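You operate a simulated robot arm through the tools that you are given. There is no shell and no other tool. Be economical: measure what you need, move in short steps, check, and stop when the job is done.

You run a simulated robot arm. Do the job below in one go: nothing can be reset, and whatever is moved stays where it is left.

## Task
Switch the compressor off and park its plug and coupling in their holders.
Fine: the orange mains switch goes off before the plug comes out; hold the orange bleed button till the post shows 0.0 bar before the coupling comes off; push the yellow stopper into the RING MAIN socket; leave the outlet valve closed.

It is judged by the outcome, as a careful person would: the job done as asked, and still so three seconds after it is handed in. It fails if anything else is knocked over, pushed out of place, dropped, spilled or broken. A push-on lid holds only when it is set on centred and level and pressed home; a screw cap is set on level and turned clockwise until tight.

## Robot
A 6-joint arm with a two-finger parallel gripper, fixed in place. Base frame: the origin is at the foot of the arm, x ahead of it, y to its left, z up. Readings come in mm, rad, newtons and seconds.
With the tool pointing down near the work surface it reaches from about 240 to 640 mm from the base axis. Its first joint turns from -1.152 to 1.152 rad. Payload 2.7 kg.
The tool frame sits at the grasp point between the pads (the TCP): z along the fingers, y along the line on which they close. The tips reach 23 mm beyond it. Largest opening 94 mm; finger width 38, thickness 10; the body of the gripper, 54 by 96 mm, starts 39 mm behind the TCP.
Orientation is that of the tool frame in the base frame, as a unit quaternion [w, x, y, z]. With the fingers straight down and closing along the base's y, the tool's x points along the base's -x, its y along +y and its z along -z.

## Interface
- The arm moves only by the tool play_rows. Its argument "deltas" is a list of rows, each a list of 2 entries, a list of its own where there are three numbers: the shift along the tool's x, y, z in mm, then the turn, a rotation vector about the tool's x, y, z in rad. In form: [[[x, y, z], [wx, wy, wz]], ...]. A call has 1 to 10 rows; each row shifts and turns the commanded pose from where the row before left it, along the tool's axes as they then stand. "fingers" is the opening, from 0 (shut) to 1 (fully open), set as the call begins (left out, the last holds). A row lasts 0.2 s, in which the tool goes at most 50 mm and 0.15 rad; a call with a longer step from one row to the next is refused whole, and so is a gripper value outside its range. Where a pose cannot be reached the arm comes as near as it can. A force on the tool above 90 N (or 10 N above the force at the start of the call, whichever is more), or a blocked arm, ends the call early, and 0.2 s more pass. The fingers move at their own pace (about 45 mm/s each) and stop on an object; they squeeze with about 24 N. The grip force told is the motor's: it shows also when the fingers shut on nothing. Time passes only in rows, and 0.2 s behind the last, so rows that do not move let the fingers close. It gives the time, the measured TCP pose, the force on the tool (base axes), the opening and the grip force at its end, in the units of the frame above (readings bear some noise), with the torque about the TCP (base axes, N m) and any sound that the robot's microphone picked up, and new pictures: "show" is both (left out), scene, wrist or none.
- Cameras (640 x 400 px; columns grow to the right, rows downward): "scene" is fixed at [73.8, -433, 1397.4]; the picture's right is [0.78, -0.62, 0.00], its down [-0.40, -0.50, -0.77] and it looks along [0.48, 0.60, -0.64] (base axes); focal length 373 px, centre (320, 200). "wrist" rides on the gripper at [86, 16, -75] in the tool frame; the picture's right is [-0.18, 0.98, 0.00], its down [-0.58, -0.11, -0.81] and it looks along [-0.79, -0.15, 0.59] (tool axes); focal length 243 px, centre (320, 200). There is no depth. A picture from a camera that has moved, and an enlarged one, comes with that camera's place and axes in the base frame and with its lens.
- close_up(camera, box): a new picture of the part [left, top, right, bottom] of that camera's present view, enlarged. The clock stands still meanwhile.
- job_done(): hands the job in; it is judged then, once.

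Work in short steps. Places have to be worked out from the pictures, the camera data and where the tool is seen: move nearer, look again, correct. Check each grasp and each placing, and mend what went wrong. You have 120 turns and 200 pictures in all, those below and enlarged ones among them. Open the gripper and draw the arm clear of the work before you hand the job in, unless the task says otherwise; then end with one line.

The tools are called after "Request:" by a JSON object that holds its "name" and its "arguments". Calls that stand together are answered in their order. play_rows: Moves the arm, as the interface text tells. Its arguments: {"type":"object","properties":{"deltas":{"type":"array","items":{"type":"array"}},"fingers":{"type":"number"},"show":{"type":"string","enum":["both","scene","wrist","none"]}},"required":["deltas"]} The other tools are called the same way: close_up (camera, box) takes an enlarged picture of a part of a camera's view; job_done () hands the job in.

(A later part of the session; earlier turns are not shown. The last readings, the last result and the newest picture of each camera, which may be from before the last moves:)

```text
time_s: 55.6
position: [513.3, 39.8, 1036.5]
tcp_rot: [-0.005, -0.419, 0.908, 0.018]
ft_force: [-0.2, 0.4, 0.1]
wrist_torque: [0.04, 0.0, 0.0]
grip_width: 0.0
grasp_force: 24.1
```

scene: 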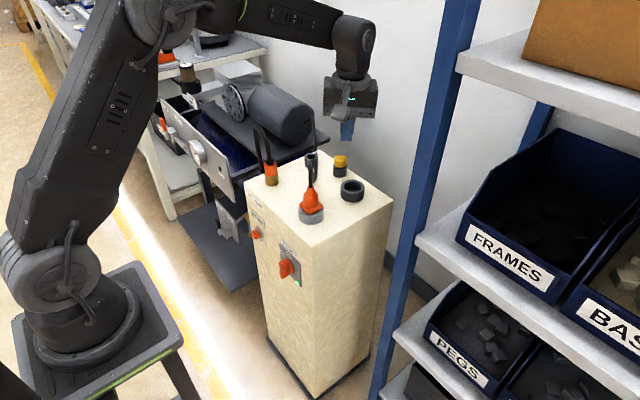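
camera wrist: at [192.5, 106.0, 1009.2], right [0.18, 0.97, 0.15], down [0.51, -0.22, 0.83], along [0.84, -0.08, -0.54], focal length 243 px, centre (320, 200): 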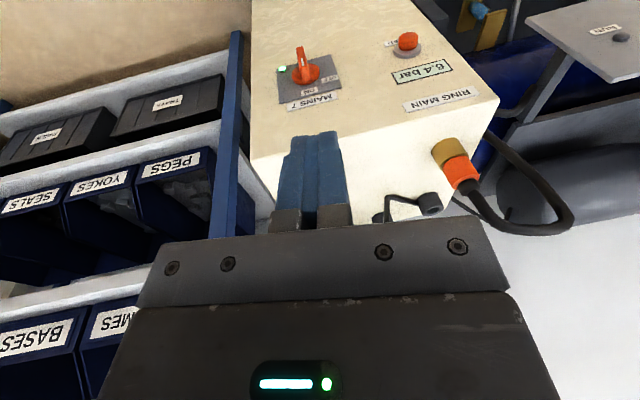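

The wrist is back on its good branch: tool straight down, no lean. I yaw back to zero and stay clear of in-line poses from now on.

Request:
{"name": "play_rows", "arguments": {"deltas": [[[0, 0, 0], [0, 0, 0.144]], [[0, 0, 0], [0, 0, 0.144]], [[0, 0, 0], [0, 0, 0.144]], [[0, 0, 0], [0, 0, 0.144]], [[0, 0, 0], [0, 0, 0.144]], [[0, 0, 0], [0, 0, 0.144]], [[0, 0, 0], [0, 0, 0]]], "show": "none"}}

Request:
{"name": "play_rows", "arguments": {"deltas": [[[43, 7, 17], [0, 0, 0]], [[43, 7, 17], [0, 0, 0]], [[43, 7, 17], [0, 0, 0]], [[43, 7, 17], [0, 0, 0]], [[0, 0, 0], [0, 0, 0]]], "show": "none"}}

```text
time_s: 57.2
position: [512.1, 38.7, 1035.9]
tcp_rot: [-0.011, 0.0, 1.0, 0.015]
ft_force: [0.6, -0.6, 0.1]
wrist_torque: [0.01, -0.01, -0.04]
grip_width: 0.0
grasp_force: 23.9
```

```text
time_s: 58.4
position: [337.0, 67.7, 971.9]
tcp_rot: [-0.01, 0.0, 1.0, 0.015]
ft_force: [-0.3, -0.5, -0.5]
wrist_torque: [0.0, 0.0, 0.0]
grip_width: 0.0
grasp_force: 24.1
```

Clean. I descend straight down in front of the face at x≈337, y≈68.

Request:
{"name": "play_rows", "arguments": {"deltas": [[[0, 0, 35], [0.03, -0.01, 0]], [[0, 0, 35], [0, 0, 0]], [[0, 0, 35], [0, 0, 0]], [[0, 0, 0], [0, 0, 0]]], "show": "none"}}

Request:
{"name": "play_rows", "arguments": {"deltas": [[[0, 0, 35], [0, 0, 0]], [[0, 0, 35], [0, 0, 0]], [[0, 0, 30], [0, 0, 0]], [[0, 0, 0], [0, 0, 0]]]}}

```text
time_s: 59.4
position: [335.8, 68.2, 867.8]
tcp_rot: [-0.006, 0.0, 1.0, -0.001]
ft_force: [0.7, 0.2, 0.2]
wrist_torque: [0.01, -0.02, 0.02]
grip_width: 0.0
grasp_force: 23.7
```

```text
time_s: 60.4
position: [336.7, 71.0, 767.6]
tcp_rot: [-0.006, 0.0, 1.0, 0.0]
ft_force: [0.0, 0.1, 0.1]
wrist_torque: [-0.01, -0.01, 0.03]
grip_width: 0.0
grasp_force: 25.0
camera wrist: at [251.0, 85.5, 842.2], right [0.18, 0.98, 0.0], down [0.59, -0.11, 0.8], along [0.79, -0.15, -0.6], focal length 243 px, centre (320, 200)
```

scene: 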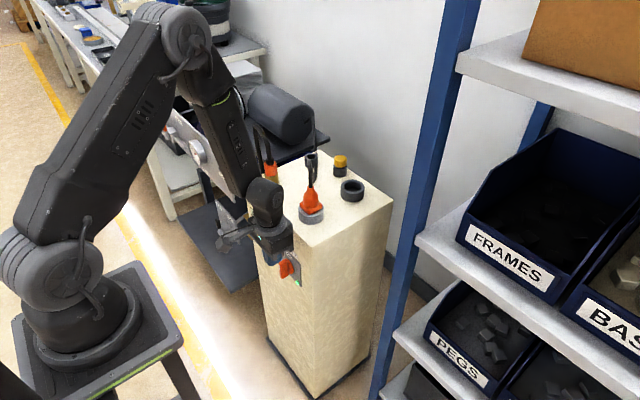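
wrist: 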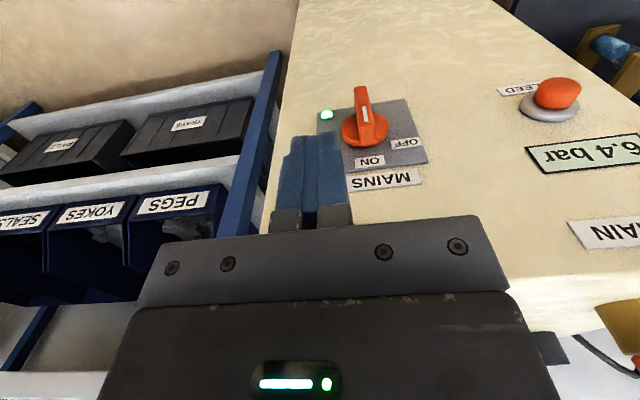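

Reach is fine. Down to z≈695 beside the knob, then forward to x≈363.

Request:
{"name": "play_rows", "arguments": {"deltas": [[[0, 0, 36], [0, 0, 0]], [[0, 0, 36], [0, 0, 0]], [[-13, 0, 0], [0, 0, 0]], [[-13, 0, 0], [0, 0, 0]], [[0, 0, 0], [0, 0, 0]]]}}

Request:
{"name": "close_up", "arguments": {"camera": "wrist", "box": [250, 80, 450, 220]}}

Request:
{"name": "close_up", "arguments": {"camera": "scene", "box": [240, 210, 320, 300]}}

```text
time_s: 61.5
position: [348.0, 68.5, 692.7]
tcp_rot: [-0.023, -0.001, 1.0, -0.005]
ft_force: [-10.0, 2.2, -0.9]
wrist_torque: [-0.18, -0.71, -0.07]
grip_width: 0.2
grasp_force: 24.2
stopped in row 5: the force on the tool passed its limit at 93 N (the readings are from after the stop); the commanded pose is now the measured one
camera wrist: at [265.1, 84.3, 769.3], right [0.18, 0.98, -0.02], down [0.62, -0.1, 0.78], along [0.77, -0.15, -0.62], focal length 243 px, centre (320, 200)
```

scene: 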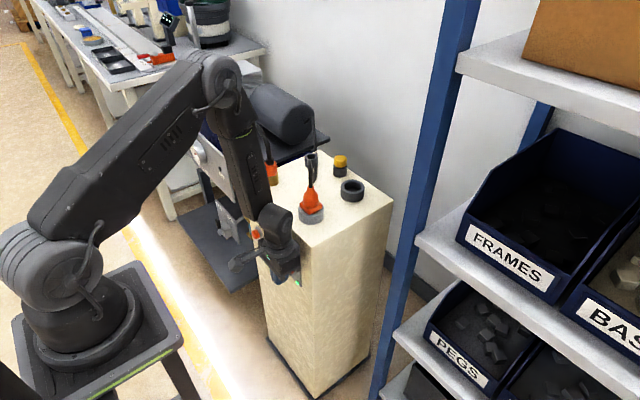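
wrist: 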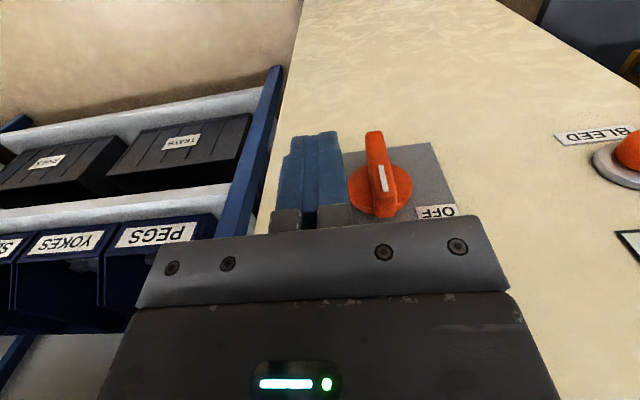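

```text
2.86 times, centred on (350, 150) of wrist
camera zoom: at [265.1, 84.3, 769.3], right [0.18, 0.98, -0.02], down [0.62, -0.1, 0.78], along [0.77, -0.15, -0.62], focal length 693 px, centre (234, 343)
```

zoom: 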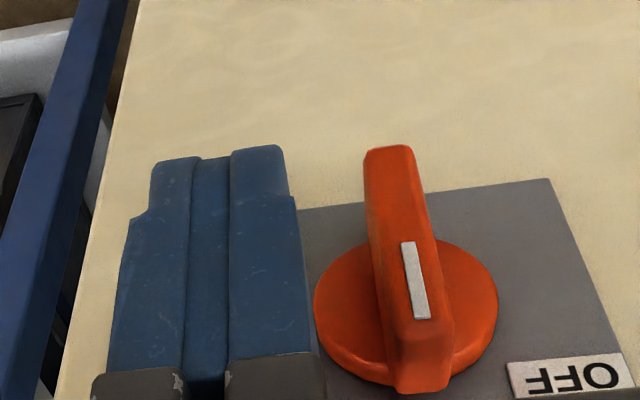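

```text
4.44 times, centred on (280, 255) of scene
camera zoom: at [73.7, -433.0, 1397.5], right [0.78, -0.62, 0.0], down [-0.4, -0.5, -0.77], along [0.48, 0.6, -0.64], focal length 1658 px, centre (498, -44)
```

zoom: 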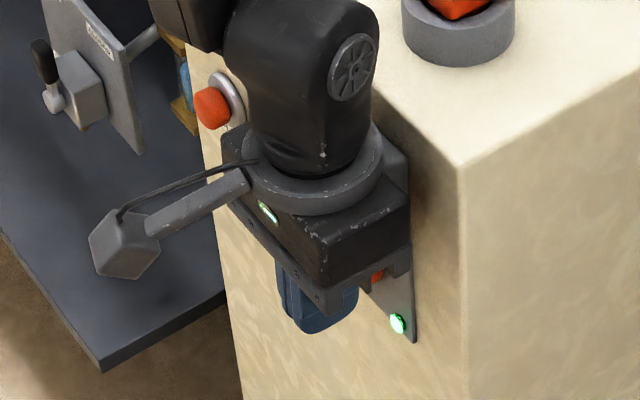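

The wrist flange touched the post at x≈362 (backing off now). I'll instead turn the gripper 90° so an opened finger sticks out ahead of the body: back to x≈334, up, and yaw.

Request:
{"name": "play_rows", "arguments": {"deltas": [[[14, -5, 0], [0, 0, 0]], [[0, 0, -25], [0, 0, 0]], [[0, 0, -25], [0, 0, 0]], [[0, 0, 0], [0, 0, 0]]], "show": "none"}}

Request:
{"name": "play_rows", "arguments": {"deltas": [[[0, 0, 0], [0, 0, -0.143]], [[0, 0, 0], [0, 0, -0.143]], [[0, 0, 0], [0, 0, -0.143]], [[0, 0, 0], [0, 0, -0.143]], [[0, 0, 0], [0, 0, -0.143]], [[0, 0, 0], [0, 0, -0.143]], [[0, 0, 0], [0, 0, -0.143]], [[0, 0, 0], [0, 0, -0.143]], [[0, 0, 0], [0, 0, -0.143]], [[0, 0, 0], [0, 0, -0.143]]], "show": "none"}}

```text
time_s: 62.5
position: [337.7, 62.9, 741.9]
tcp_rot: [-0.02, -0.002, 1.0, -0.005]
ft_force: [-0.8, 0.6, -1.1]
wrist_torque: [0.01, 0.01, -0.01]
grip_width: 0.1
grasp_force: 24.5
```

```text
time_s: 64.7
position: [337.5, 62.4, 743.5]
tcp_rot: [-0.017, -0.657, 0.754, 0.01]
ft_force: [-0.4, -0.3, -0.3]
wrist_torque: [-0.05, -0.01, -0.03]
grip_width: 0.0
grasp_force: 24.1
```

Yaw works. I finish the last 0.14 rad and open the fingers.

Request:
{"name": "play_rows", "arguments": {"deltas": [[[0, 0, 0], [0, 0, -0.138]], [[0, 0, 0], [0, 0, 0]], [[0, 0, 0], [0, 0, 0]], [[0, 0, 0], [0, 0, 0]], [[0, 0, 0], [0, 0, 0]], [[0, 0, 0], [0, 0, 0]]], "fingers": 1}}

```text
time_s: 66.1
position: [338.5, 62.5, 742.3]
tcp_rot: [-0.018, -0.707, 0.707, 0.012]
ft_force: [-3.9, 1.4, 2.0]
wrist_torque: [-0.04, -0.23, 0.09]
grip_width: 92.3
grasp_force: 0.1
camera wrist: at [324.4, -23.2, 818.2], right [-0.98, 0.18, 0.04], down [0.14, 0.59, 0.8], along [0.12, 0.79, -0.6], focal length 243 px, centre (320, 200)
```

scene: 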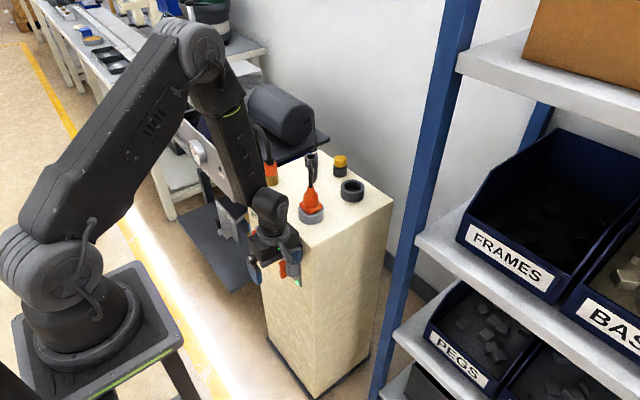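
wrist: 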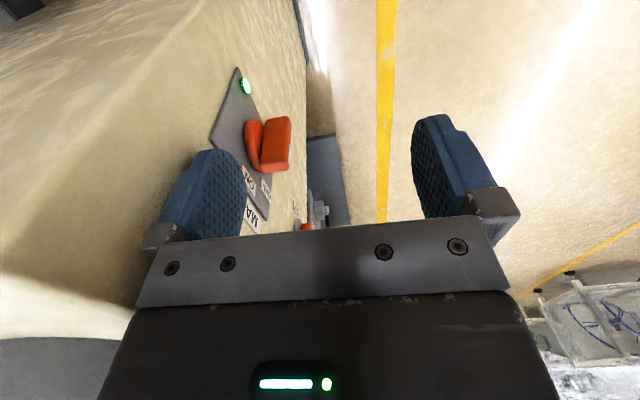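

The forward finger lightly touches the face at full opening, so I narrow to ~70 mm and lower beside the blade.

Request:
{"name": "play_rows", "arguments": {"deltas": [[[0, 0, 0], [0, 0, 0]], [[0, 0, 0], [0, 0, 0]], [[0, 0, 24], [0, 0, 0]], [[0, 0, 25], [0, 0, 0]], [[0, 0, 0], [0, 0, 0]]], "fingers": 0.75}}

Request:
{"name": "close_up", "arguments": {"camera": "wrist", "box": [130, 60, 350, 240]}}

```text
time_s: 67.3
position: [336.5, 64.4, 694.0]
tcp_rot: [-0.018, -0.706, 0.708, 0.011]
ft_force: [-0.5, -0.7, -0.2]
wrist_torque: [0.03, 0.01, 0.0]
grip_width: 70.5
grasp_force: 0.1
camera wrist: at [322.6, -22.5, 769.7], right [-0.98, 0.19, 0.04], down [0.14, 0.59, 0.8], along [0.13, 0.79, -0.6], focal length 243 px, centre (320, 200)
```

scene: 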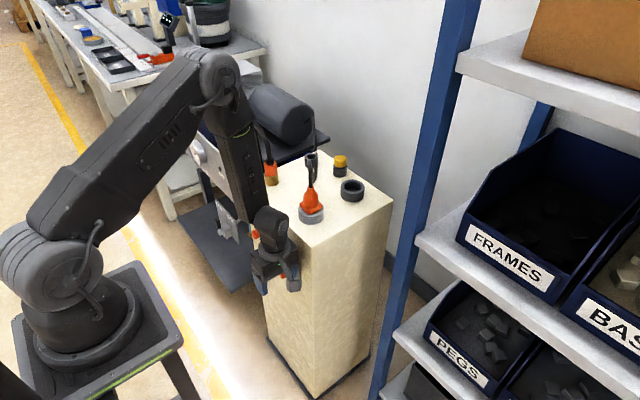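
wrist: 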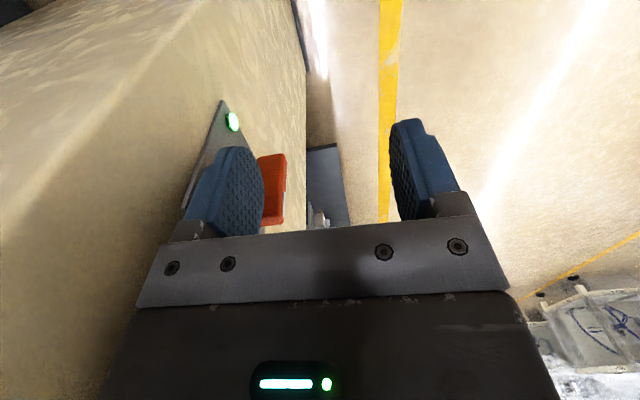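

```text
2.22 times, centred on (240, 150) of wrist
camera zoom: at [322.6, -22.5, 769.7], right [-0.98, 0.19, 0.04], down [0.14, 0.59, 0.8], along [0.13, 0.79, -0.6], focal length 539 px, centre (498, 311)
```

zoom: 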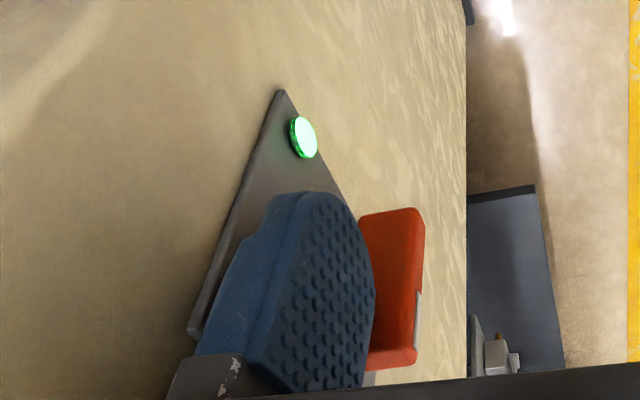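

Blade spans z≈629–691. I raise 7 mm and push the blade's top toward +y in small steps.

Request:
{"name": "play_rows", "arguments": {"deltas": [[[0, 0, -7], [0, 0, 0]], [[-8, 0, 0], [0, 0, 0]], [[-6, 0, 0], [0, 0, 0]], [[-6, 0, 0], [0, 0, 0]], [[0, 0, 0], [0, 0, 0]]], "show": "wrist"}}

```text
time_s: 68.5
position: [336.1, 83.6, 701.9]
tcp_rot: [-0.018, -0.707, 0.707, 0.012]
ft_force: [-0.8, -0.1, -0.1]
wrist_torque: [0.0, -0.02, -0.02]
grip_width: 70.4
grasp_force: 0.1
camera wrist: at [322.8, -2.7, 776.4], right [-0.98, 0.18, 0.04], down [0.14, 0.59, 0.8], along [0.12, 0.79, -0.6], focal length 243 px, centre (320, 200)
```

wrist: 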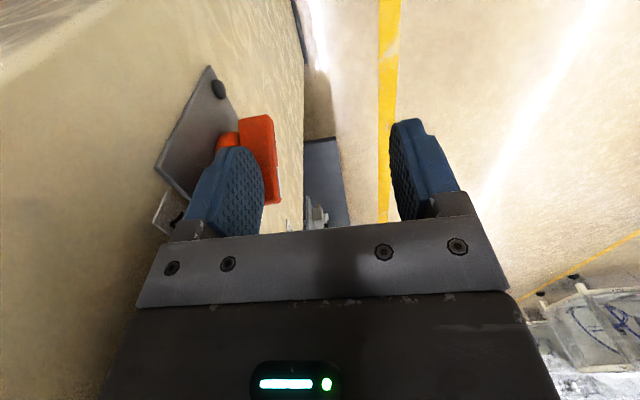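

The green lamp went out. I check the knob.

Request:
{"name": "close_up", "arguments": {"camera": "wrist", "box": [140, 50, 320, 230]}}

Request:
{"name": "close_up", "arguments": {"camera": "scene", "box": [230, 200, 330, 300]}}

```text
2.22 times, centred on (230, 140) of wrist
camera zoom: at [322.8, -2.7, 776.4], right [-0.98, 0.18, 0.04], down [0.14, 0.59, 0.8], along [0.12, 0.79, -0.6], focal length 539 px, centre (520, 333)
```

zoom: 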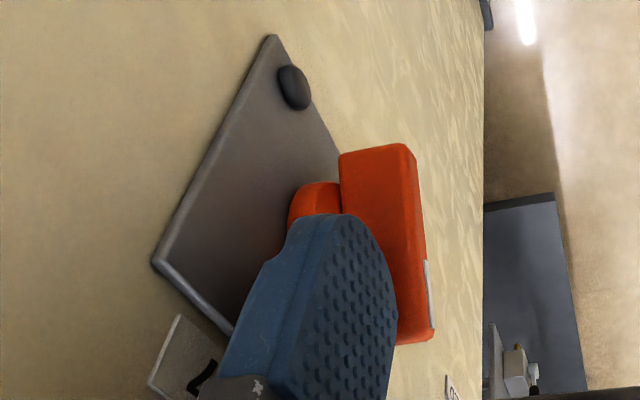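

```text
4.00 times, centred on (280, 250) of scene
camera zoom: at [73.8, -433.0, 1397.4], right [0.78, -0.62, 0.0], down [-0.4, -0.5, -0.77], along [0.48, 0.6, -0.64], focal length 1492 px, centre (480, 0)
```

zoom: 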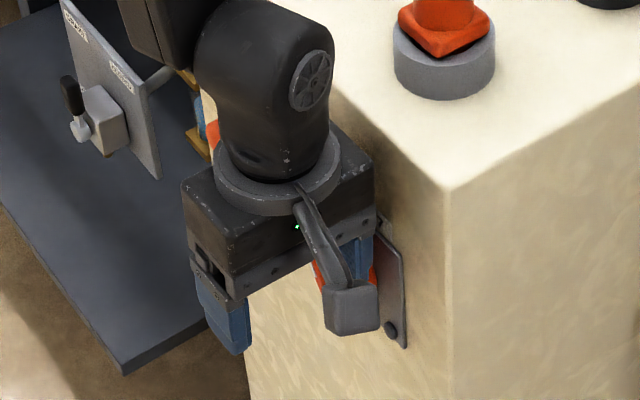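

Lamp is off; the blade is only partly rotated, so I continue along the arc to ~60°.

Request:
{"name": "play_rows", "arguments": {"deltas": [[[-5, 0, 2], [0, 0, 0]], [[-4, 0, 3], [0, 0, 0]], [[0, 0, 0], [0, 0, 0]]], "show": "none"}}

Request:
{"name": "close_up", "arguments": {"camera": "wrist", "box": [140, 50, 320, 230]}}

```text
time_s: 69.3
position: [336.6, 93.8, 695.7]
tcp_rot: [-0.017, -0.707, 0.707, 0.011]
ft_force: [0.3, 1.1, -0.3]
wrist_torque: [0.02, -0.01, -0.03]
grip_width: 70.4
grasp_force: 0.2
```

```text
2.22 times, centred on (230, 140) of wrist
camera zoom: at [323.0, 6.6, 770.8], right [-0.98, 0.19, 0.04], down [0.14, 0.59, 0.8], along [0.13, 0.79, -0.6], focal length 539 px, centre (520, 333)
```

zoom: 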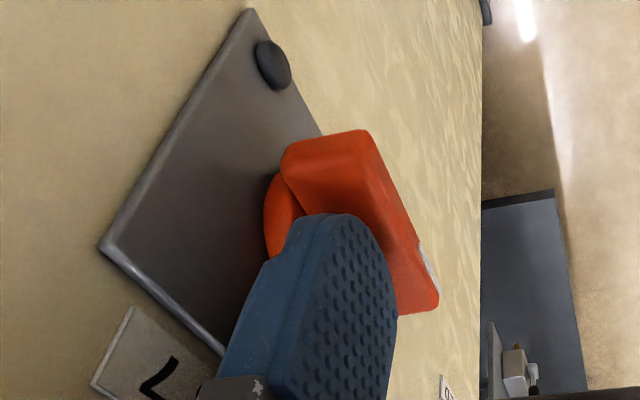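

Request:
{"name": "play_rows", "arguments": {"deltas": [[[-3, 0, 3], [0, 0, 0]], [[-2, 0, 4], [0, 0, 0]], [[0, 0, 0], [0, 0, 0]]], "show": "none"}}

Request:
{"name": "close_up", "arguments": {"camera": "wrist", "box": [140, 50, 320, 230]}}

```text
time_s: 70.1
position: [338.0, 97.8, 690.7]
tcp_rot: [-0.016, -0.704, 0.709, 0.012]
ft_force: [-4.4, -24.5, 49.5]
wrist_torque: [-0.06, -1.97, -1.06]
grip_width: 68.1
grasp_force: 0.0
```

```text
2.22 times, centred on (230, 140) of wrist
camera zoom: at [323.6, 10.2, 765.7], right [-0.98, 0.19, 0.03], down [0.14, 0.59, 0.8], along [0.13, 0.79, -0.6], focal length 539 px, centre (520, 333)
```

zoom: 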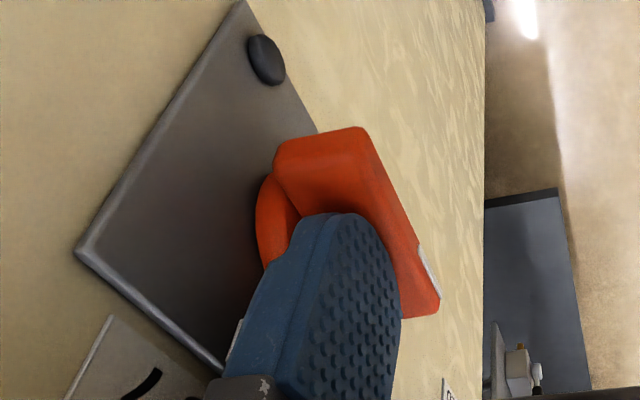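

Firm stop reached (OFF). I lift off and take a look.

Request:
{"name": "play_rows", "arguments": {"deltas": [[[3, 0, -8], [0, 0, 0]], [[0, 0, -40], [0, 0, 0]], [[0, 0, -40], [0, 0, 0]], [[0, 0, 0], [0, 0, 0]]]}}

Request:
{"name": "close_up", "arguments": {"camera": "wrist", "box": [170, 40, 350, 220]}}

```text
time_s: 71.1
position: [339.9, 95.6, 778.5]
tcp_rot: [-0.017, -0.707, 0.707, 0.011]
ft_force: [0.5, -0.3, -0.5]
wrist_torque: [0.04, 0.04, 0.01]
grip_width: 70.5
grasp_force: 0.0
camera wrist: at [327.2, 8.9, 853.2], right [-0.98, 0.19, 0.04], down [0.14, 0.59, 0.8], along [0.12, 0.79, -0.6], focal length 243 px, centre (320, 200)
```

scene: 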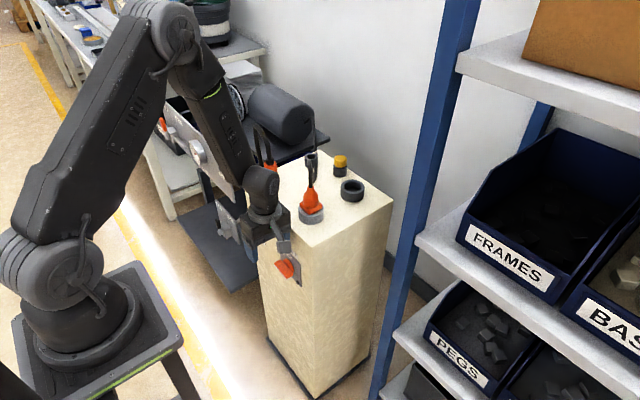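
wrist: 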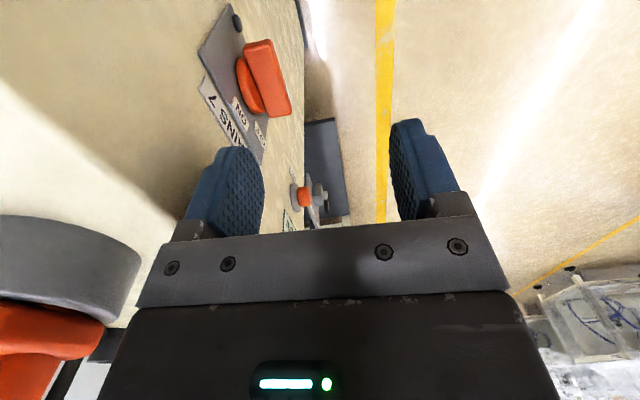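

```text
2.22 times, centred on (260, 130) of wrist
camera zoom: at [327.2, 8.9, 853.2], right [-0.98, 0.19, 0.04], down [0.14, 0.59, 0.8], along [0.12, 0.79, -0.6], focal length 539 px, centre (453, 356)
```

zoom: 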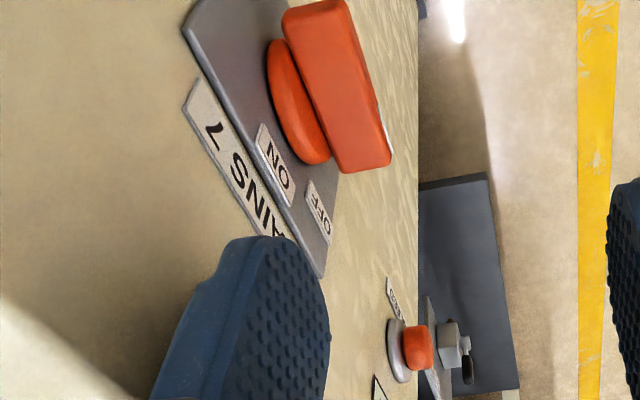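

Mains is OFF. Now I move along to the bleed button (≈ y 247, z 667), staying clear of the face.

Request:
{"name": "play_rows", "arguments": {"deltas": [[[-40, 6, 0], [0, 0, 0]], [[-40, 6, 0], [0, 0, 0]], [[-40, 6, 0], [0, 0, 0]], [[-31, 4, 0], [0, 0, 0]], [[0, 0, 35], [0, 0, 0]], [[0, 0, 35], [0, 0, 0]], [[0, 0, 0], [0, 0, 0]]]}}

Request:
{"name": "close_up", "arguments": {"camera": "scene", "box": [220, 190, 300, 260]}}

Request:
{"name": "close_up", "arguments": {"camera": "wrist", "box": [150, 100, 350, 240]}}

```text
time_s: 72.7
position: [316.2, 247.2, 707.3]
tcp_rot: [-0.017, -0.706, 0.708, 0.011]
ft_force: [0.3, -0.6, -0.2]
wrist_torque: [-0.01, -0.01, 0.04]
grip_width: 70.6
grasp_force: 0.1
camera wrist: at [302.6, 160.0, 781.8], right [-0.98, 0.19, 0.04], down [0.14, 0.59, 0.8], along [0.13, 0.79, -0.6], focal length 243 px, centre (320, 200)
```

scene: 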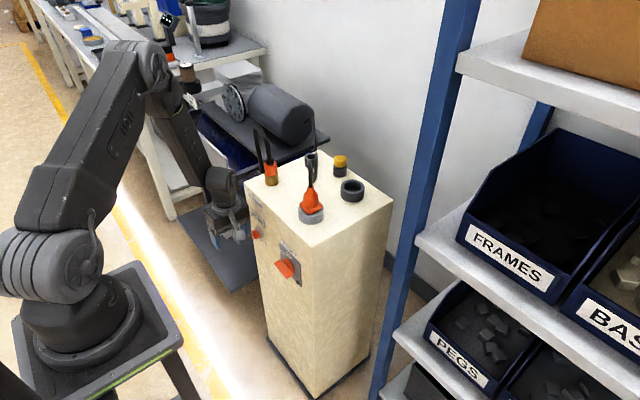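
wrist: 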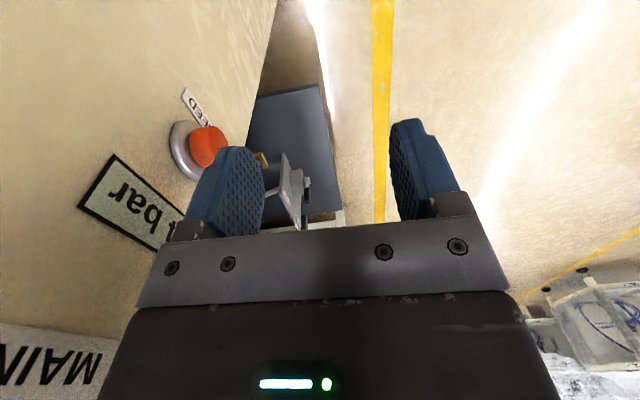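

```text
5.71 times, centred on (260, 225) of scene
camera zoom: at [73.8, -433.0, 1397.4], right [0.78, -0.62, 0.0], down [-0.4, -0.5, -0.77], along [0.48, 0.6, -0.64], focal length 2132 px, centre (663, 57)
```

zoom: 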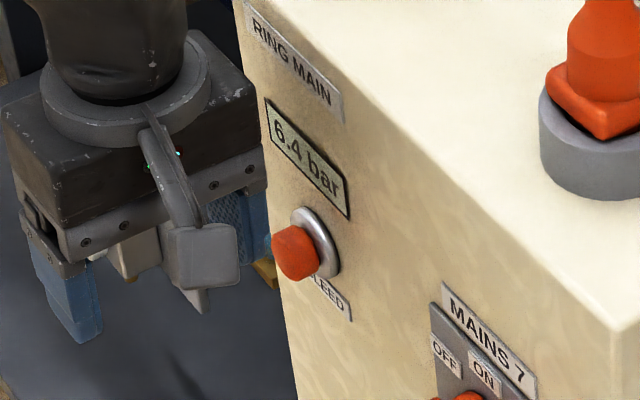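

```text
2.86 times, centred on (250, 170) of wrist
camera zoom: at [302.6, 160.0, 781.8], right [-0.98, 0.19, 0.04], down [0.14, 0.59, 0.8], along [0.13, 0.79, -0.6], focal length 693 px, centre (520, 286)
```

zoom: 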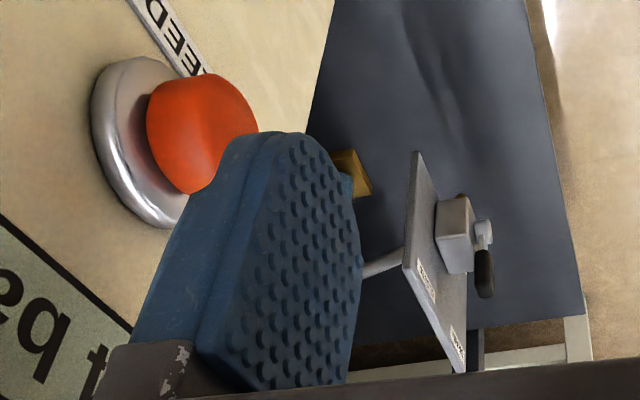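

Button centre ≈ (y 245, z 664). Down 35 mm, then press gently forward (+x).

Request:
{"name": "play_rows", "arguments": {"deltas": [[[0, 0, 36], [0, 0, 0]], [[0, -8, 0], [0, 0, 0]], [[0, -8, 0], [0, 0, 0]], [[0, 0, 0], [0, 0, 0]]], "show": "wrist"}}

Request:
{"name": "close_up", "arguments": {"camera": "scene", "box": [220, 190, 300, 260]}}

```text
time_s: 73.7
position: [329.2, 244.8, 669.6]
tcp_rot: [-0.018, -0.707, 0.707, 0.011]
ft_force: [-0.3, 0.8, 0.9]
wrist_torque: [0.0, 0.01, 0.02]
grip_width: 70.6
grasp_force: 0.1
camera wrist: at [316.0, 158.1, 744.9], right [-0.98, 0.19, 0.04], down [0.14, 0.59, 0.8], along [0.12, 0.79, -0.6], focal length 243 px, centre (320, 200)
```

wrist: 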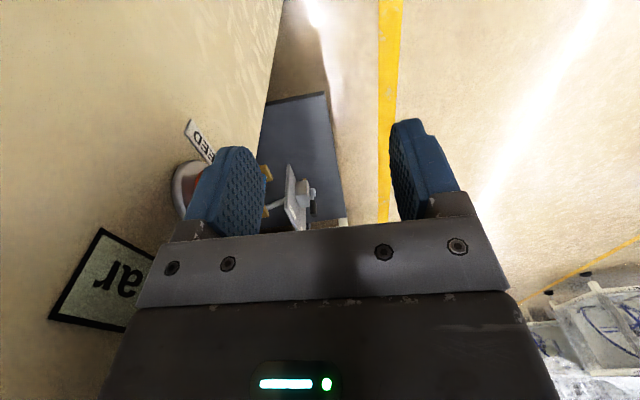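

```text
5.71 times, centred on (260, 225) of scene
camera zoom: at [73.8, -433.0, 1397.4], right [0.78, -0.62, 0.0], down [-0.4, -0.5, -0.77], along [0.48, 0.6, -0.64], focal length 2132 px, centre (663, 57)
```

zoom: 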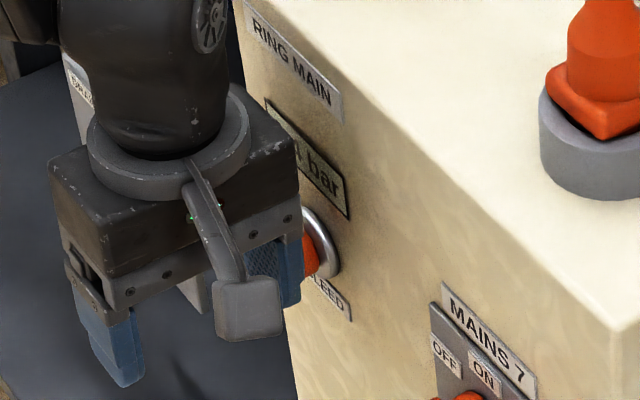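

The hand hides the digits, so I'll press, hold, and check by the readable part; pressing now.

Request:
{"name": "play_rows", "arguments": {"deltas": [[[0, -4, 0], [0, 0, 0]], [[0, -4, 0], [0, 0, 0]], [[0, -4, 0], [0, 0, 0]], [[0, 0, 0], [0, 0, 0]]], "show": "wrist"}}

Request:
{"name": "close_up", "arguments": {"camera": "scene", "box": [220, 190, 300, 260]}}

```text
time_s: 74.7
position: [340.0, 245.7, 669.2]
tcp_rot: [0.018, 0.707, -0.707, -0.011]
ft_force: [-11.2, 1.0, 0.2]
wrist_torque: [0.02, -0.05, 0.07]
grip_width: 65.3
grasp_force: 0.1
heard: click
camera wrist: at [327.0, 158.6, 744.6], right [-0.98, 0.18, 0.04], down [0.14, 0.59, 0.79], along [0.12, 0.79, -0.61], focal length 243 px, centre (320, 200)
```

wrist: 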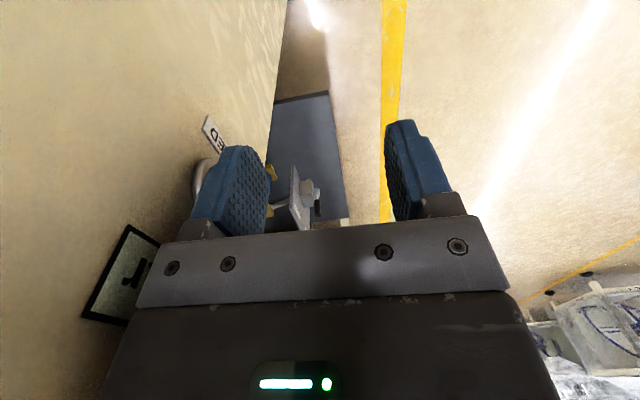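

```text
5.71 times, centred on (260, 225) of scene
camera zoom: at [73.6, -433.0, 1397.4], right [0.78, -0.62, 0.0], down [-0.4, -0.5, -0.77], along [0.48, 0.6, -0.64], focal length 2132 px, centre (663, 57)
```

zoom: 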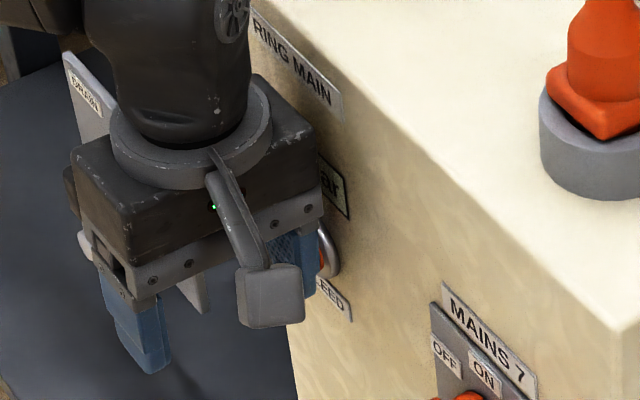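

A click: the button is pressed (11 N). I hold it.

Request:
{"name": "play_rows", "arguments": {"deltas": [[[0, -1, 0], [0, 0, 0]], [[0, 0, 0], [0, 0, 0]], [[0, 0, 0], [0, 0, 0]], [[0, 0, 0], [0, 0, 0]], [[0, 0, 0], [0, 0, 0]], [[0, 0, 0], [0, 0, 0]], [[0, 0, 0], [0, 0, 0]], [[0, 0, 0], [0, 0, 0]], [[0, 0, 0], [0, 0, 0]], [[0, 0, 0], [0, 0, 0]]], "show": "none"}}

Request:
{"name": "play_rows", "arguments": {"deltas": [[[0, 0, 0], [0, 0, 0]], [[0, 0, 0], [0, 0, 0]], [[0, 0, 0], [0, 0, 0]], [[0, 0, 0], [0, 0, 0]], [[0, 0, 0], [0, 0, 0]], [[0, 0, 0], [0, 0, 0]], [[0, 0, 0], [0, 0, 0]], [[0, 0, 0], [0, 0, 0]], [[0, 0, 0], [0, 0, 0]], [[0, 0, 0], [0, 0, 0]]], "show": "none"}}

Request:
{"name": "play_rows", "arguments": {"deltas": [[[0, 0, 0], [0, 0, 0]], [[0, 0, 0], [0, 0, 0]], [[0, 0, 0], [0, 0, 0]], [[0, 0, 0], [0, 0, 0]], [[0, 0, 0], [0, 0, 0]], [[0, 0, 0], [0, 0, 0]], [[0, 0, 0], [0, 0, 0]], [[0, 0, 0], [0, 0, 0]], [[0, 0, 0], [0, 0, 0]], [[0, 0, 0], [0, 0, 0]]], "show": "none"}}

Request:
{"name": "play_rows", "arguments": {"deltas": [[[0, 0, 0], [0, 0, 0]], [[0, 0, 0], [0, 0, 0]], [[0, 0, 0], [0, 0, 0]], [[0, 0, 0], [0, 0, 0]], [[0, 0, 0], [0, 0, 0]], [[0, 0, 0], [0, 0, 0]], [[0, 0, 0], [0, 0, 0]], [[0, 0, 0], [0, 0, 0]], [[0, 0, 0], [0, 0, 0]], [[0, 0, 0], [0, 0, 0]]], "show": "none"}}

```text
time_s: 76.9
position: [341.7, 245.8, 669.0]
tcp_rot: [0.017, 0.707, -0.707, -0.011]
ft_force: [-15.6, -1.0, -0.9]
wrist_torque: [0.01, 0.06, 0.0]
grip_width: 63.8
grasp_force: 0.2
```

```text
time_s: 79.1
position: [342.2, 245.7, 668.8]
tcp_rot: [-0.017, -0.707, 0.707, 0.011]
ft_force: [-16.0, 1.2, 0.1]
wrist_torque: [-0.01, -0.03, 0.09]
grip_width: 63.6
grasp_force: 0.1
```

```text
time_s: 81.3
position: [342.4, 245.6, 668.9]
tcp_rot: [-0.017, -0.707, 0.707, 0.011]
ft_force: [-15.8, -0.8, 0.6]
wrist_torque: [-0.03, -0.01, 0.04]
grip_width: 63.6
grasp_force: 0.1
```

```text
time_s: 83.5
position: [341.8, 245.0, 669.5]
tcp_rot: [-0.018, -0.707, 0.707, 0.011]
ft_force: [-15.3, 0.5, 0.4]
wrist_torque: [0.02, 0.01, 0.07]
grip_width: 63.4
grasp_force: 0.1
```

I have held for about 9 s; I release back 25 mm and up a bit, and read the display.

Request:
{"name": "play_rows", "arguments": {"deltas": [[[0, 14, 0], [0, 0, 0]], [[0, 14, 0], [0, 0, 0]], [[0, 0, 0], [0, 0, 0]]], "show": "none"}}

Request:
{"name": "close_up", "arguments": {"camera": "scene", "box": [220, 190, 300, 260]}}

```text
time_s: 84.3
position: [315.0, 246.1, 670.9]
tcp_rot: [-0.017, -0.706, 0.708, 0.011]
ft_force: [-0.7, 0.3, -0.2]
wrist_torque: [-0.01, -0.01, 0.0]
grip_width: 70.6
grasp_force: 0.1
```

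```text
5.71 times, centred on (260, 225) of scene
camera zoom: at [73.8, -433.0, 1397.4], right [0.78, -0.62, 0.0], down [-0.4, -0.5, -0.77], along [0.48, 0.6, -0.64], focal length 2132 px, centre (663, 57)
```

zoom: 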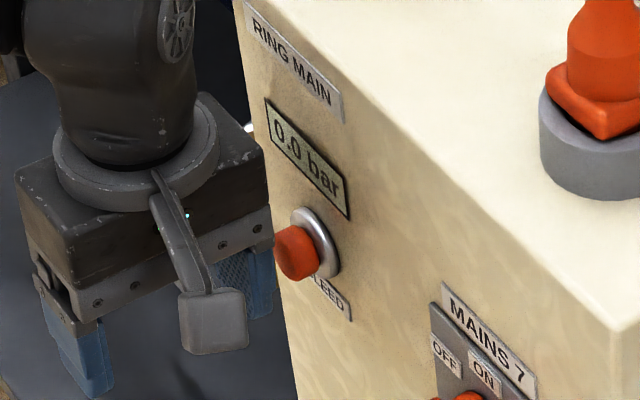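

The display reads 0.0 bar. I rise and turn back to yaw 0 to view the top of the post.

Request:
{"name": "play_rows", "arguments": {"deltas": [[[0, 0, -48], [0, 0, 0]], [[0, 0, -48], [0, 0, 0]], [[0, 0, -48], [0, 0, 0]], [[0, 0, -48], [0, 0, 0]], [[0, 0, -48], [0, 0, 0]], [[0, 0, -48], [0, 0, 0]], [[0, 0, -20], [0, 0, 0]], [[0, 0, 0], [0, 0, 0]]], "fingers": 1, "show": "none"}}

Request:
{"name": "play_rows", "arguments": {"deltas": [[[0, 0, 0], [0, 0, 0.15]], [[0, 0, 0], [0, 0, 0.15]], [[0, 0, 0], [0, 0, 0.15]], [[0, 0, 0], [0, 0, 0.15]], [[0, 0, 0], [0, 0, 0.15]], [[0, 0, 0], [0, 0, 0.15]], [[0, 0, 0], [0, 0, 0.15]], [[0, 0, 0], [0, 0, 0.15]], [[0, 0, 0], [0, 0, 0.15]], [[0, 0, 0], [0, 0, 0.15]]], "show": "none"}}

Request:
{"name": "play_rows", "arguments": {"deltas": [[[0, -15, 0], [0, 0, 0.071]], [[0, -35, 0], [0, 0, 0]], [[0, 0, 0], [0, 0, 0]]]}}

```text
time_s: 86.1
position: [326.3, 245.5, 980.9]
tcp_rot: [-0.017, -0.707, 0.707, 0.012]
ft_force: [-1.1, 0.0, -0.6]
wrist_torque: [0.0, 0.01, -0.01]
grip_width: 94.1
grasp_force: 0.0
```

```text
time_s: 88.3
position: [326.6, 246.4, 978.5]
tcp_rot: [-0.02, -0.034, 0.999, -0.003]
ft_force: [-0.8, 0.1, 0.3]
wrist_torque: [-0.02, 0.01, 0.04]
grip_width: 93.9
grasp_force: 0.0
```

```text
time_s: 89.1
position: [328.1, 197.2, 978.3]
tcp_rot: [-0.02, 0.001, 1.0, -0.003]
ft_force: [-0.5, -0.1, -0.4]
wrist_torque: [0.02, 0.02, -0.03]
grip_width: 94.1
grasp_force: 0.1
camera wrist: at [243.5, 213.5, 1056.5], right [0.18, 0.98, -0.02], down [0.61, -0.1, 0.78], along [0.77, -0.15, -0.62], focal length 243 px, centre (320, 200)
```

scene: 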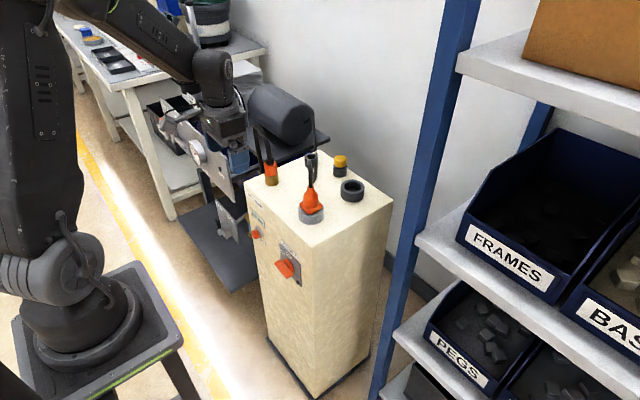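
wrist: 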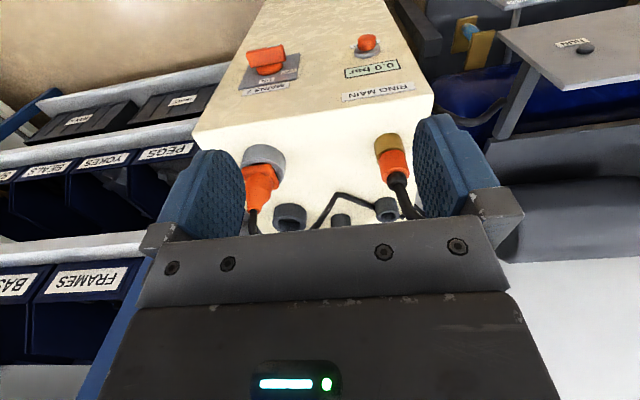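

Positions so far: mains plug ≈ (453, 88), plug holder ≈ (586, 89), ring-main ≈ (463, 262), coupling holder ≈ (577, 248). I move nearer to the mains plug to look.

Request:
{"name": "play_rows", "arguments": {"deltas": [[[-17, -36, 6], [0, -0.038, 0]], [[-17, -36, 6], [0, 0, 0]], [[-17, -36, 6], [0, 0, 0]], [[0, 0, 0], [0, 0, 0]]], "show": "wrist"}}

Request:
{"name": "close_up", "arguments": {"camera": "wrist", "box": [230, 60, 480, 230]}}

Request:
{"name": "close_up", "arguments": {"camera": "scene", "box": [240, 130, 400, 240]}}

```text
time_s: 90.1
position: [378.1, 89.8, 960.9]
tcp_rot: [-0.001, 0.0, 1.0, -0.004]
ft_force: [-0.4, 0.6, 0.4]
wrist_torque: [-0.03, 0.01, 0.0]
grip_width: 94.2
grasp_force: 0.0
camera wrist: at [292.0, 104.9, 1035.2], right [0.18, 0.98, -0.01], down [0.58, -0.1, 0.81], along [0.79, -0.15, -0.59], focal length 243 px, centre (320, 200)
```

wrist: 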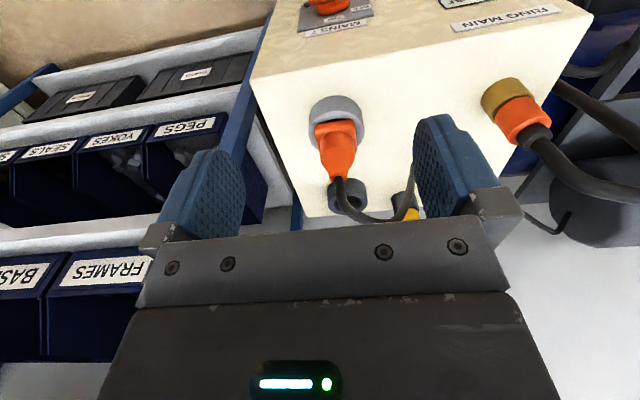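

```text
2.35 times, centred on (355, 145) of wrist
camera zoom: at [292.0, 104.9, 1035.2], right [0.18, 0.98, -0.01], down [0.58, -0.1, 0.81], along [0.79, -0.15, -0.59], focal length 571 px, centre (238, 329)
```

zoom: 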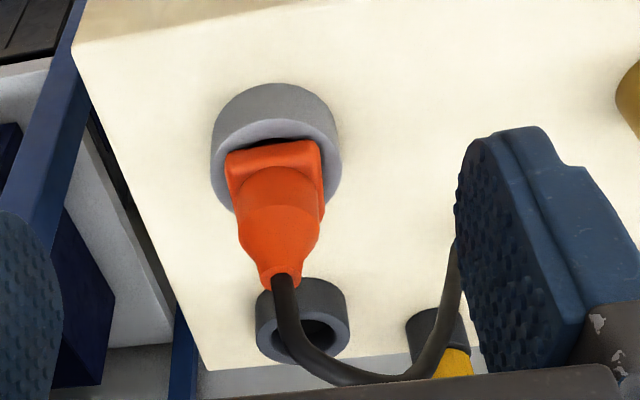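

```text
3.64 times, centred on (320, 185) of scene
camera zoom: at [73.8, -433.0, 1397.4], right [0.78, -0.62, 0.0], down [-0.4, -0.5, -0.77], along [0.48, 0.6, -0.64], focal length 1357 px, centre (320, 254)
```

zoom: 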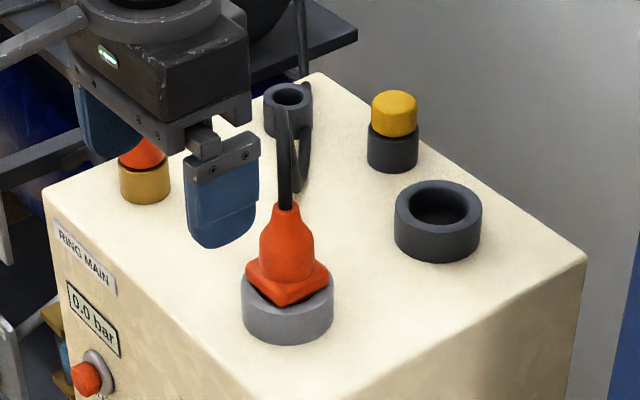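

Plug boot top ≈ (454, 90, 892). I move over the plug at z≈960 and look again to centre.

Request:
{"name": "play_rows", "arguments": {"deltas": [[[-25, 0, 0], [0, 0, 0]], [[-25, 0, 0], [0, 0, 0]], [[-15, 0, 0], [0, 0, 0]], [[0, 0, 0], [0, 0, 0]]]}}

Request:
{"name": "close_up", "arguments": {"camera": "wrist", "box": [230, 0, 430, 230]}}

```text
time_s: 91.1
position: [443.3, 88.4, 961.9]
tcp_rot: [-0.001, 0.0, 1.0, -0.004]
ft_force: [0.4, -0.1, 0.0]
wrist_torque: [-0.01, -0.02, 0.01]
grip_width: 93.9
grasp_force: 0.0
camera wrist: at [357.1, 105.1, 1035.3], right [0.18, 0.98, -0.01], down [0.58, -0.1, 0.81], along [0.79, -0.15, -0.59], focal length 243 px, centre (320, 200)
```

scene: 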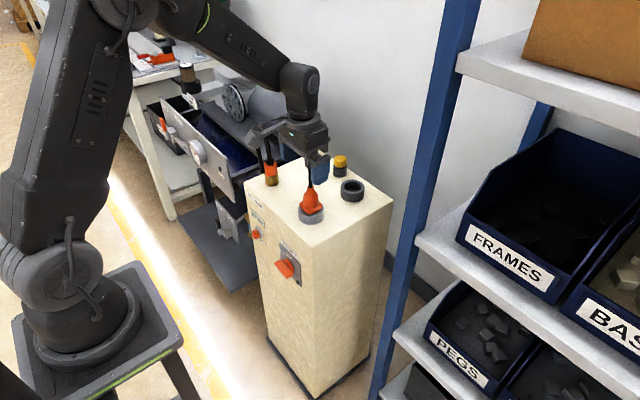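
wrist: 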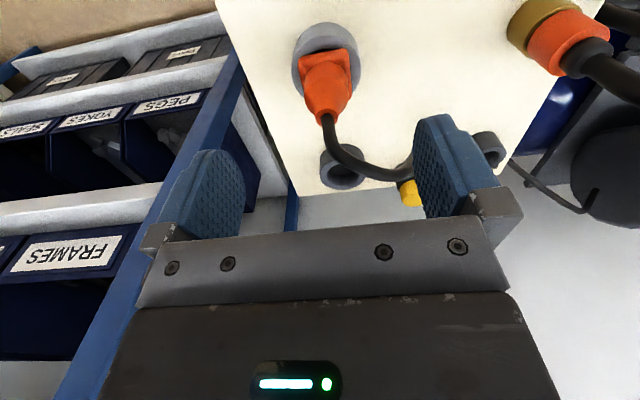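

```text
1.74 times, centred on (330, 115) of wrist
camera zoom: at [357.1, 105.1, 1035.3], right [0.18, 0.98, -0.01], down [0.58, -0.1, 0.81], along [0.79, -0.15, -0.59], focal length 422 px, centre (303, 348)
```

zoom: 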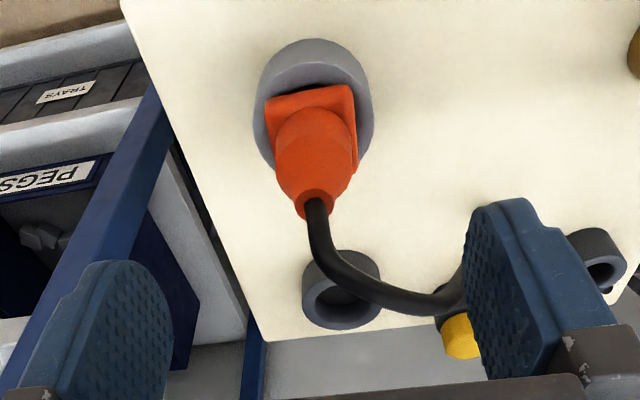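

Two-view fix: plug axis ≈ (455.5, 91.5), cable exit at z≈889. I centre over it and descend to z≈868 with fingers open.

Request:
{"name": "play_rows", "arguments": {"deltas": [[[-12, 3, 20], [0, 0, 0]], [[0, 0, 30], [0, 0, 0]], [[0, 0, 25], [0, 0, 0]], [[0, 0, 19], [0, 0, 0]], [[0, 0, 0], [0, 0, 0]]]}}

Request:
{"name": "close_up", "arguments": {"camera": "scene", "box": [270, 140, 370, 230]}}

```text
time_s: 92.3
position: [455.2, 92.6, 867.8]
tcp_rot: [-0.001, 0.0, 1.0, -0.004]
ft_force: [-0.1, 1.3, -0.5]
wrist_torque: [-0.05, 0.01, -0.02]
grip_width: 94.0
grasp_force: 0.0
camera wrist: at [368.9, 107.8, 940.9], right [0.18, 0.98, -0.01], down [0.58, -0.1, 0.81], along [0.79, -0.15, -0.59], focal length 243 px, centre (320, 200)
```

scene: 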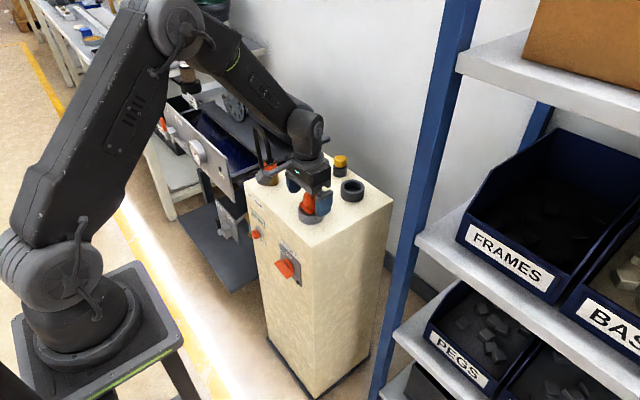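
wrist: 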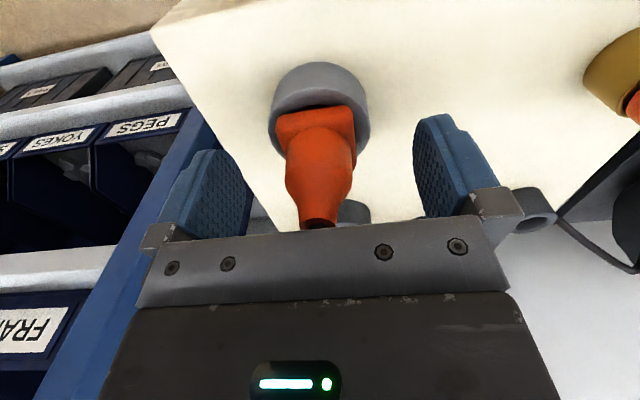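

```text
4.44 times, centred on (320, 185) of scene
camera zoom: at [73.8, -433.0, 1397.4], right [0.78, -0.62, 0.0], down [-0.4, -0.5, -0.77], along [0.48, 0.6, -0.64], focal length 1658 px, centre (320, 267)
```

zoom: 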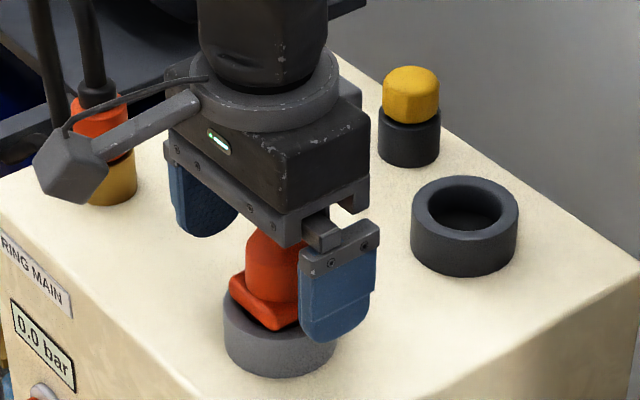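

Plug is between the fingers. Close on it.

Request:
{"name": "play_rows", "arguments": {"deltas": [[[0, 0, 0], [0, 0, 0]], [[0, 0, 0], [0, 0, 0]], [[0, 0, 0], [0, 0, 0]], [[0, 0, 0], [0, 0, 0]], [[0, 0, 0], [0, 0, 0]], [[0, 0, 0], [0, 0, 0]]], "fingers": 0, "show": "wrist"}}

```text
time_s: 93.7
position: [456.2, 91.4, 867.3]
tcp_rot: [-0.001, -0.001, 1.0, -0.005]
ft_force: [0.6, -2.0, -0.5]
wrist_torque: [-0.07, 0.02, -0.03]
grip_width: 35.1
grasp_force: 23.5
camera wrist: at [368.8, 107.7, 941.1], right [0.18, 0.98, -0.01], down [0.58, -0.1, 0.81], along [0.79, -0.15, -0.59], focal length 243 px, centre (320, 200)
```

wrist: 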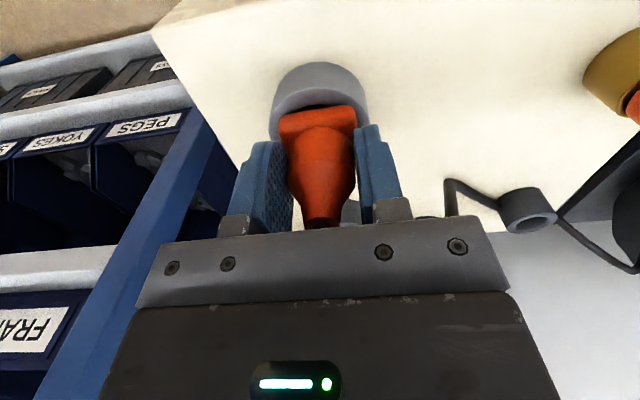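

Gripped at 35 mm, well centred. Pull straight up slowly.

Request:
{"name": "play_rows", "arguments": {"deltas": [[[0, 0, -5], [0, 0, 0]], [[0, 0, -8], [0, 0, 0]], [[0, 0, -12], [0, 0, 0]], [[0, 0, -20], [0, 0, 0]], [[0, 0, 0], [0, 0, 0]]]}}

Request:
{"name": "close_up", "arguments": {"camera": "wrist", "box": [230, 0, 430, 230]}}

```text
time_s: 94.9
position: [453.3, 91.5, 908.9]
tcp_rot: [-0.001, 0.001, 1.0, -0.004]
ft_force: [0.8, 0.4, -1.3]
wrist_torque: [-0.03, -0.02, 0.01]
grip_width: 34.9
grasp_force: 24.3
camera wrist: at [367.5, 107.9, 984.4], right [0.18, 0.98, -0.01], down [0.58, -0.1, 0.81], along [0.79, -0.15, -0.59], focal length 243 px, centre (320, 200)
```

scene: 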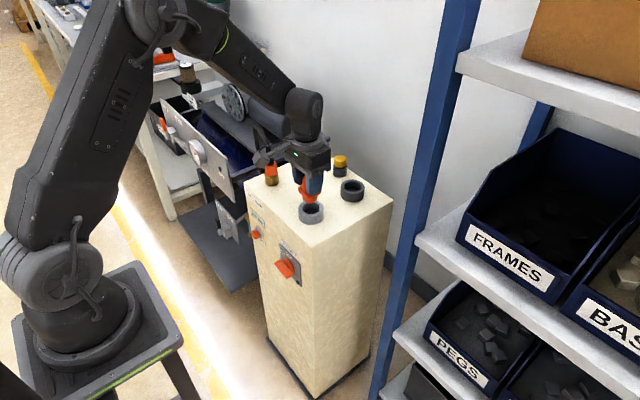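
wrist: 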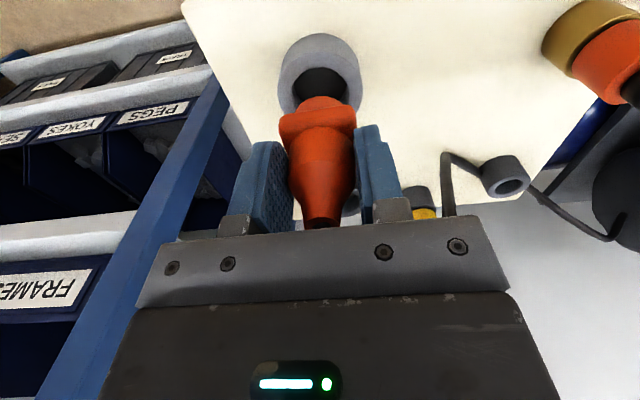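

```text
1.74 times, centred on (330, 115) of wrist
camera zoom: at [367.5, 107.9, 984.4], right [0.18, 0.98, -0.01], down [0.58, -0.1, 0.81], along [0.79, -0.15, -0.59], focal length 422 px, centre (303, 348)
```

zoom: 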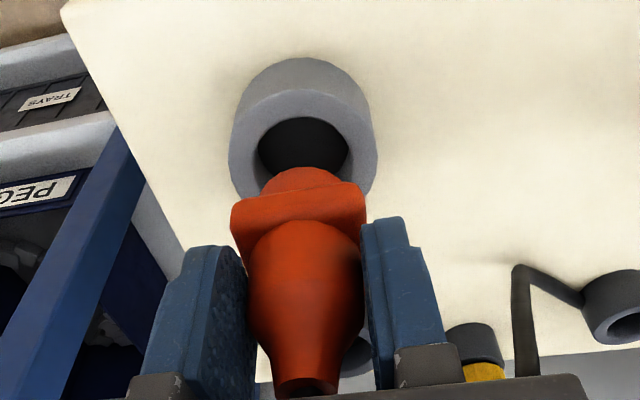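

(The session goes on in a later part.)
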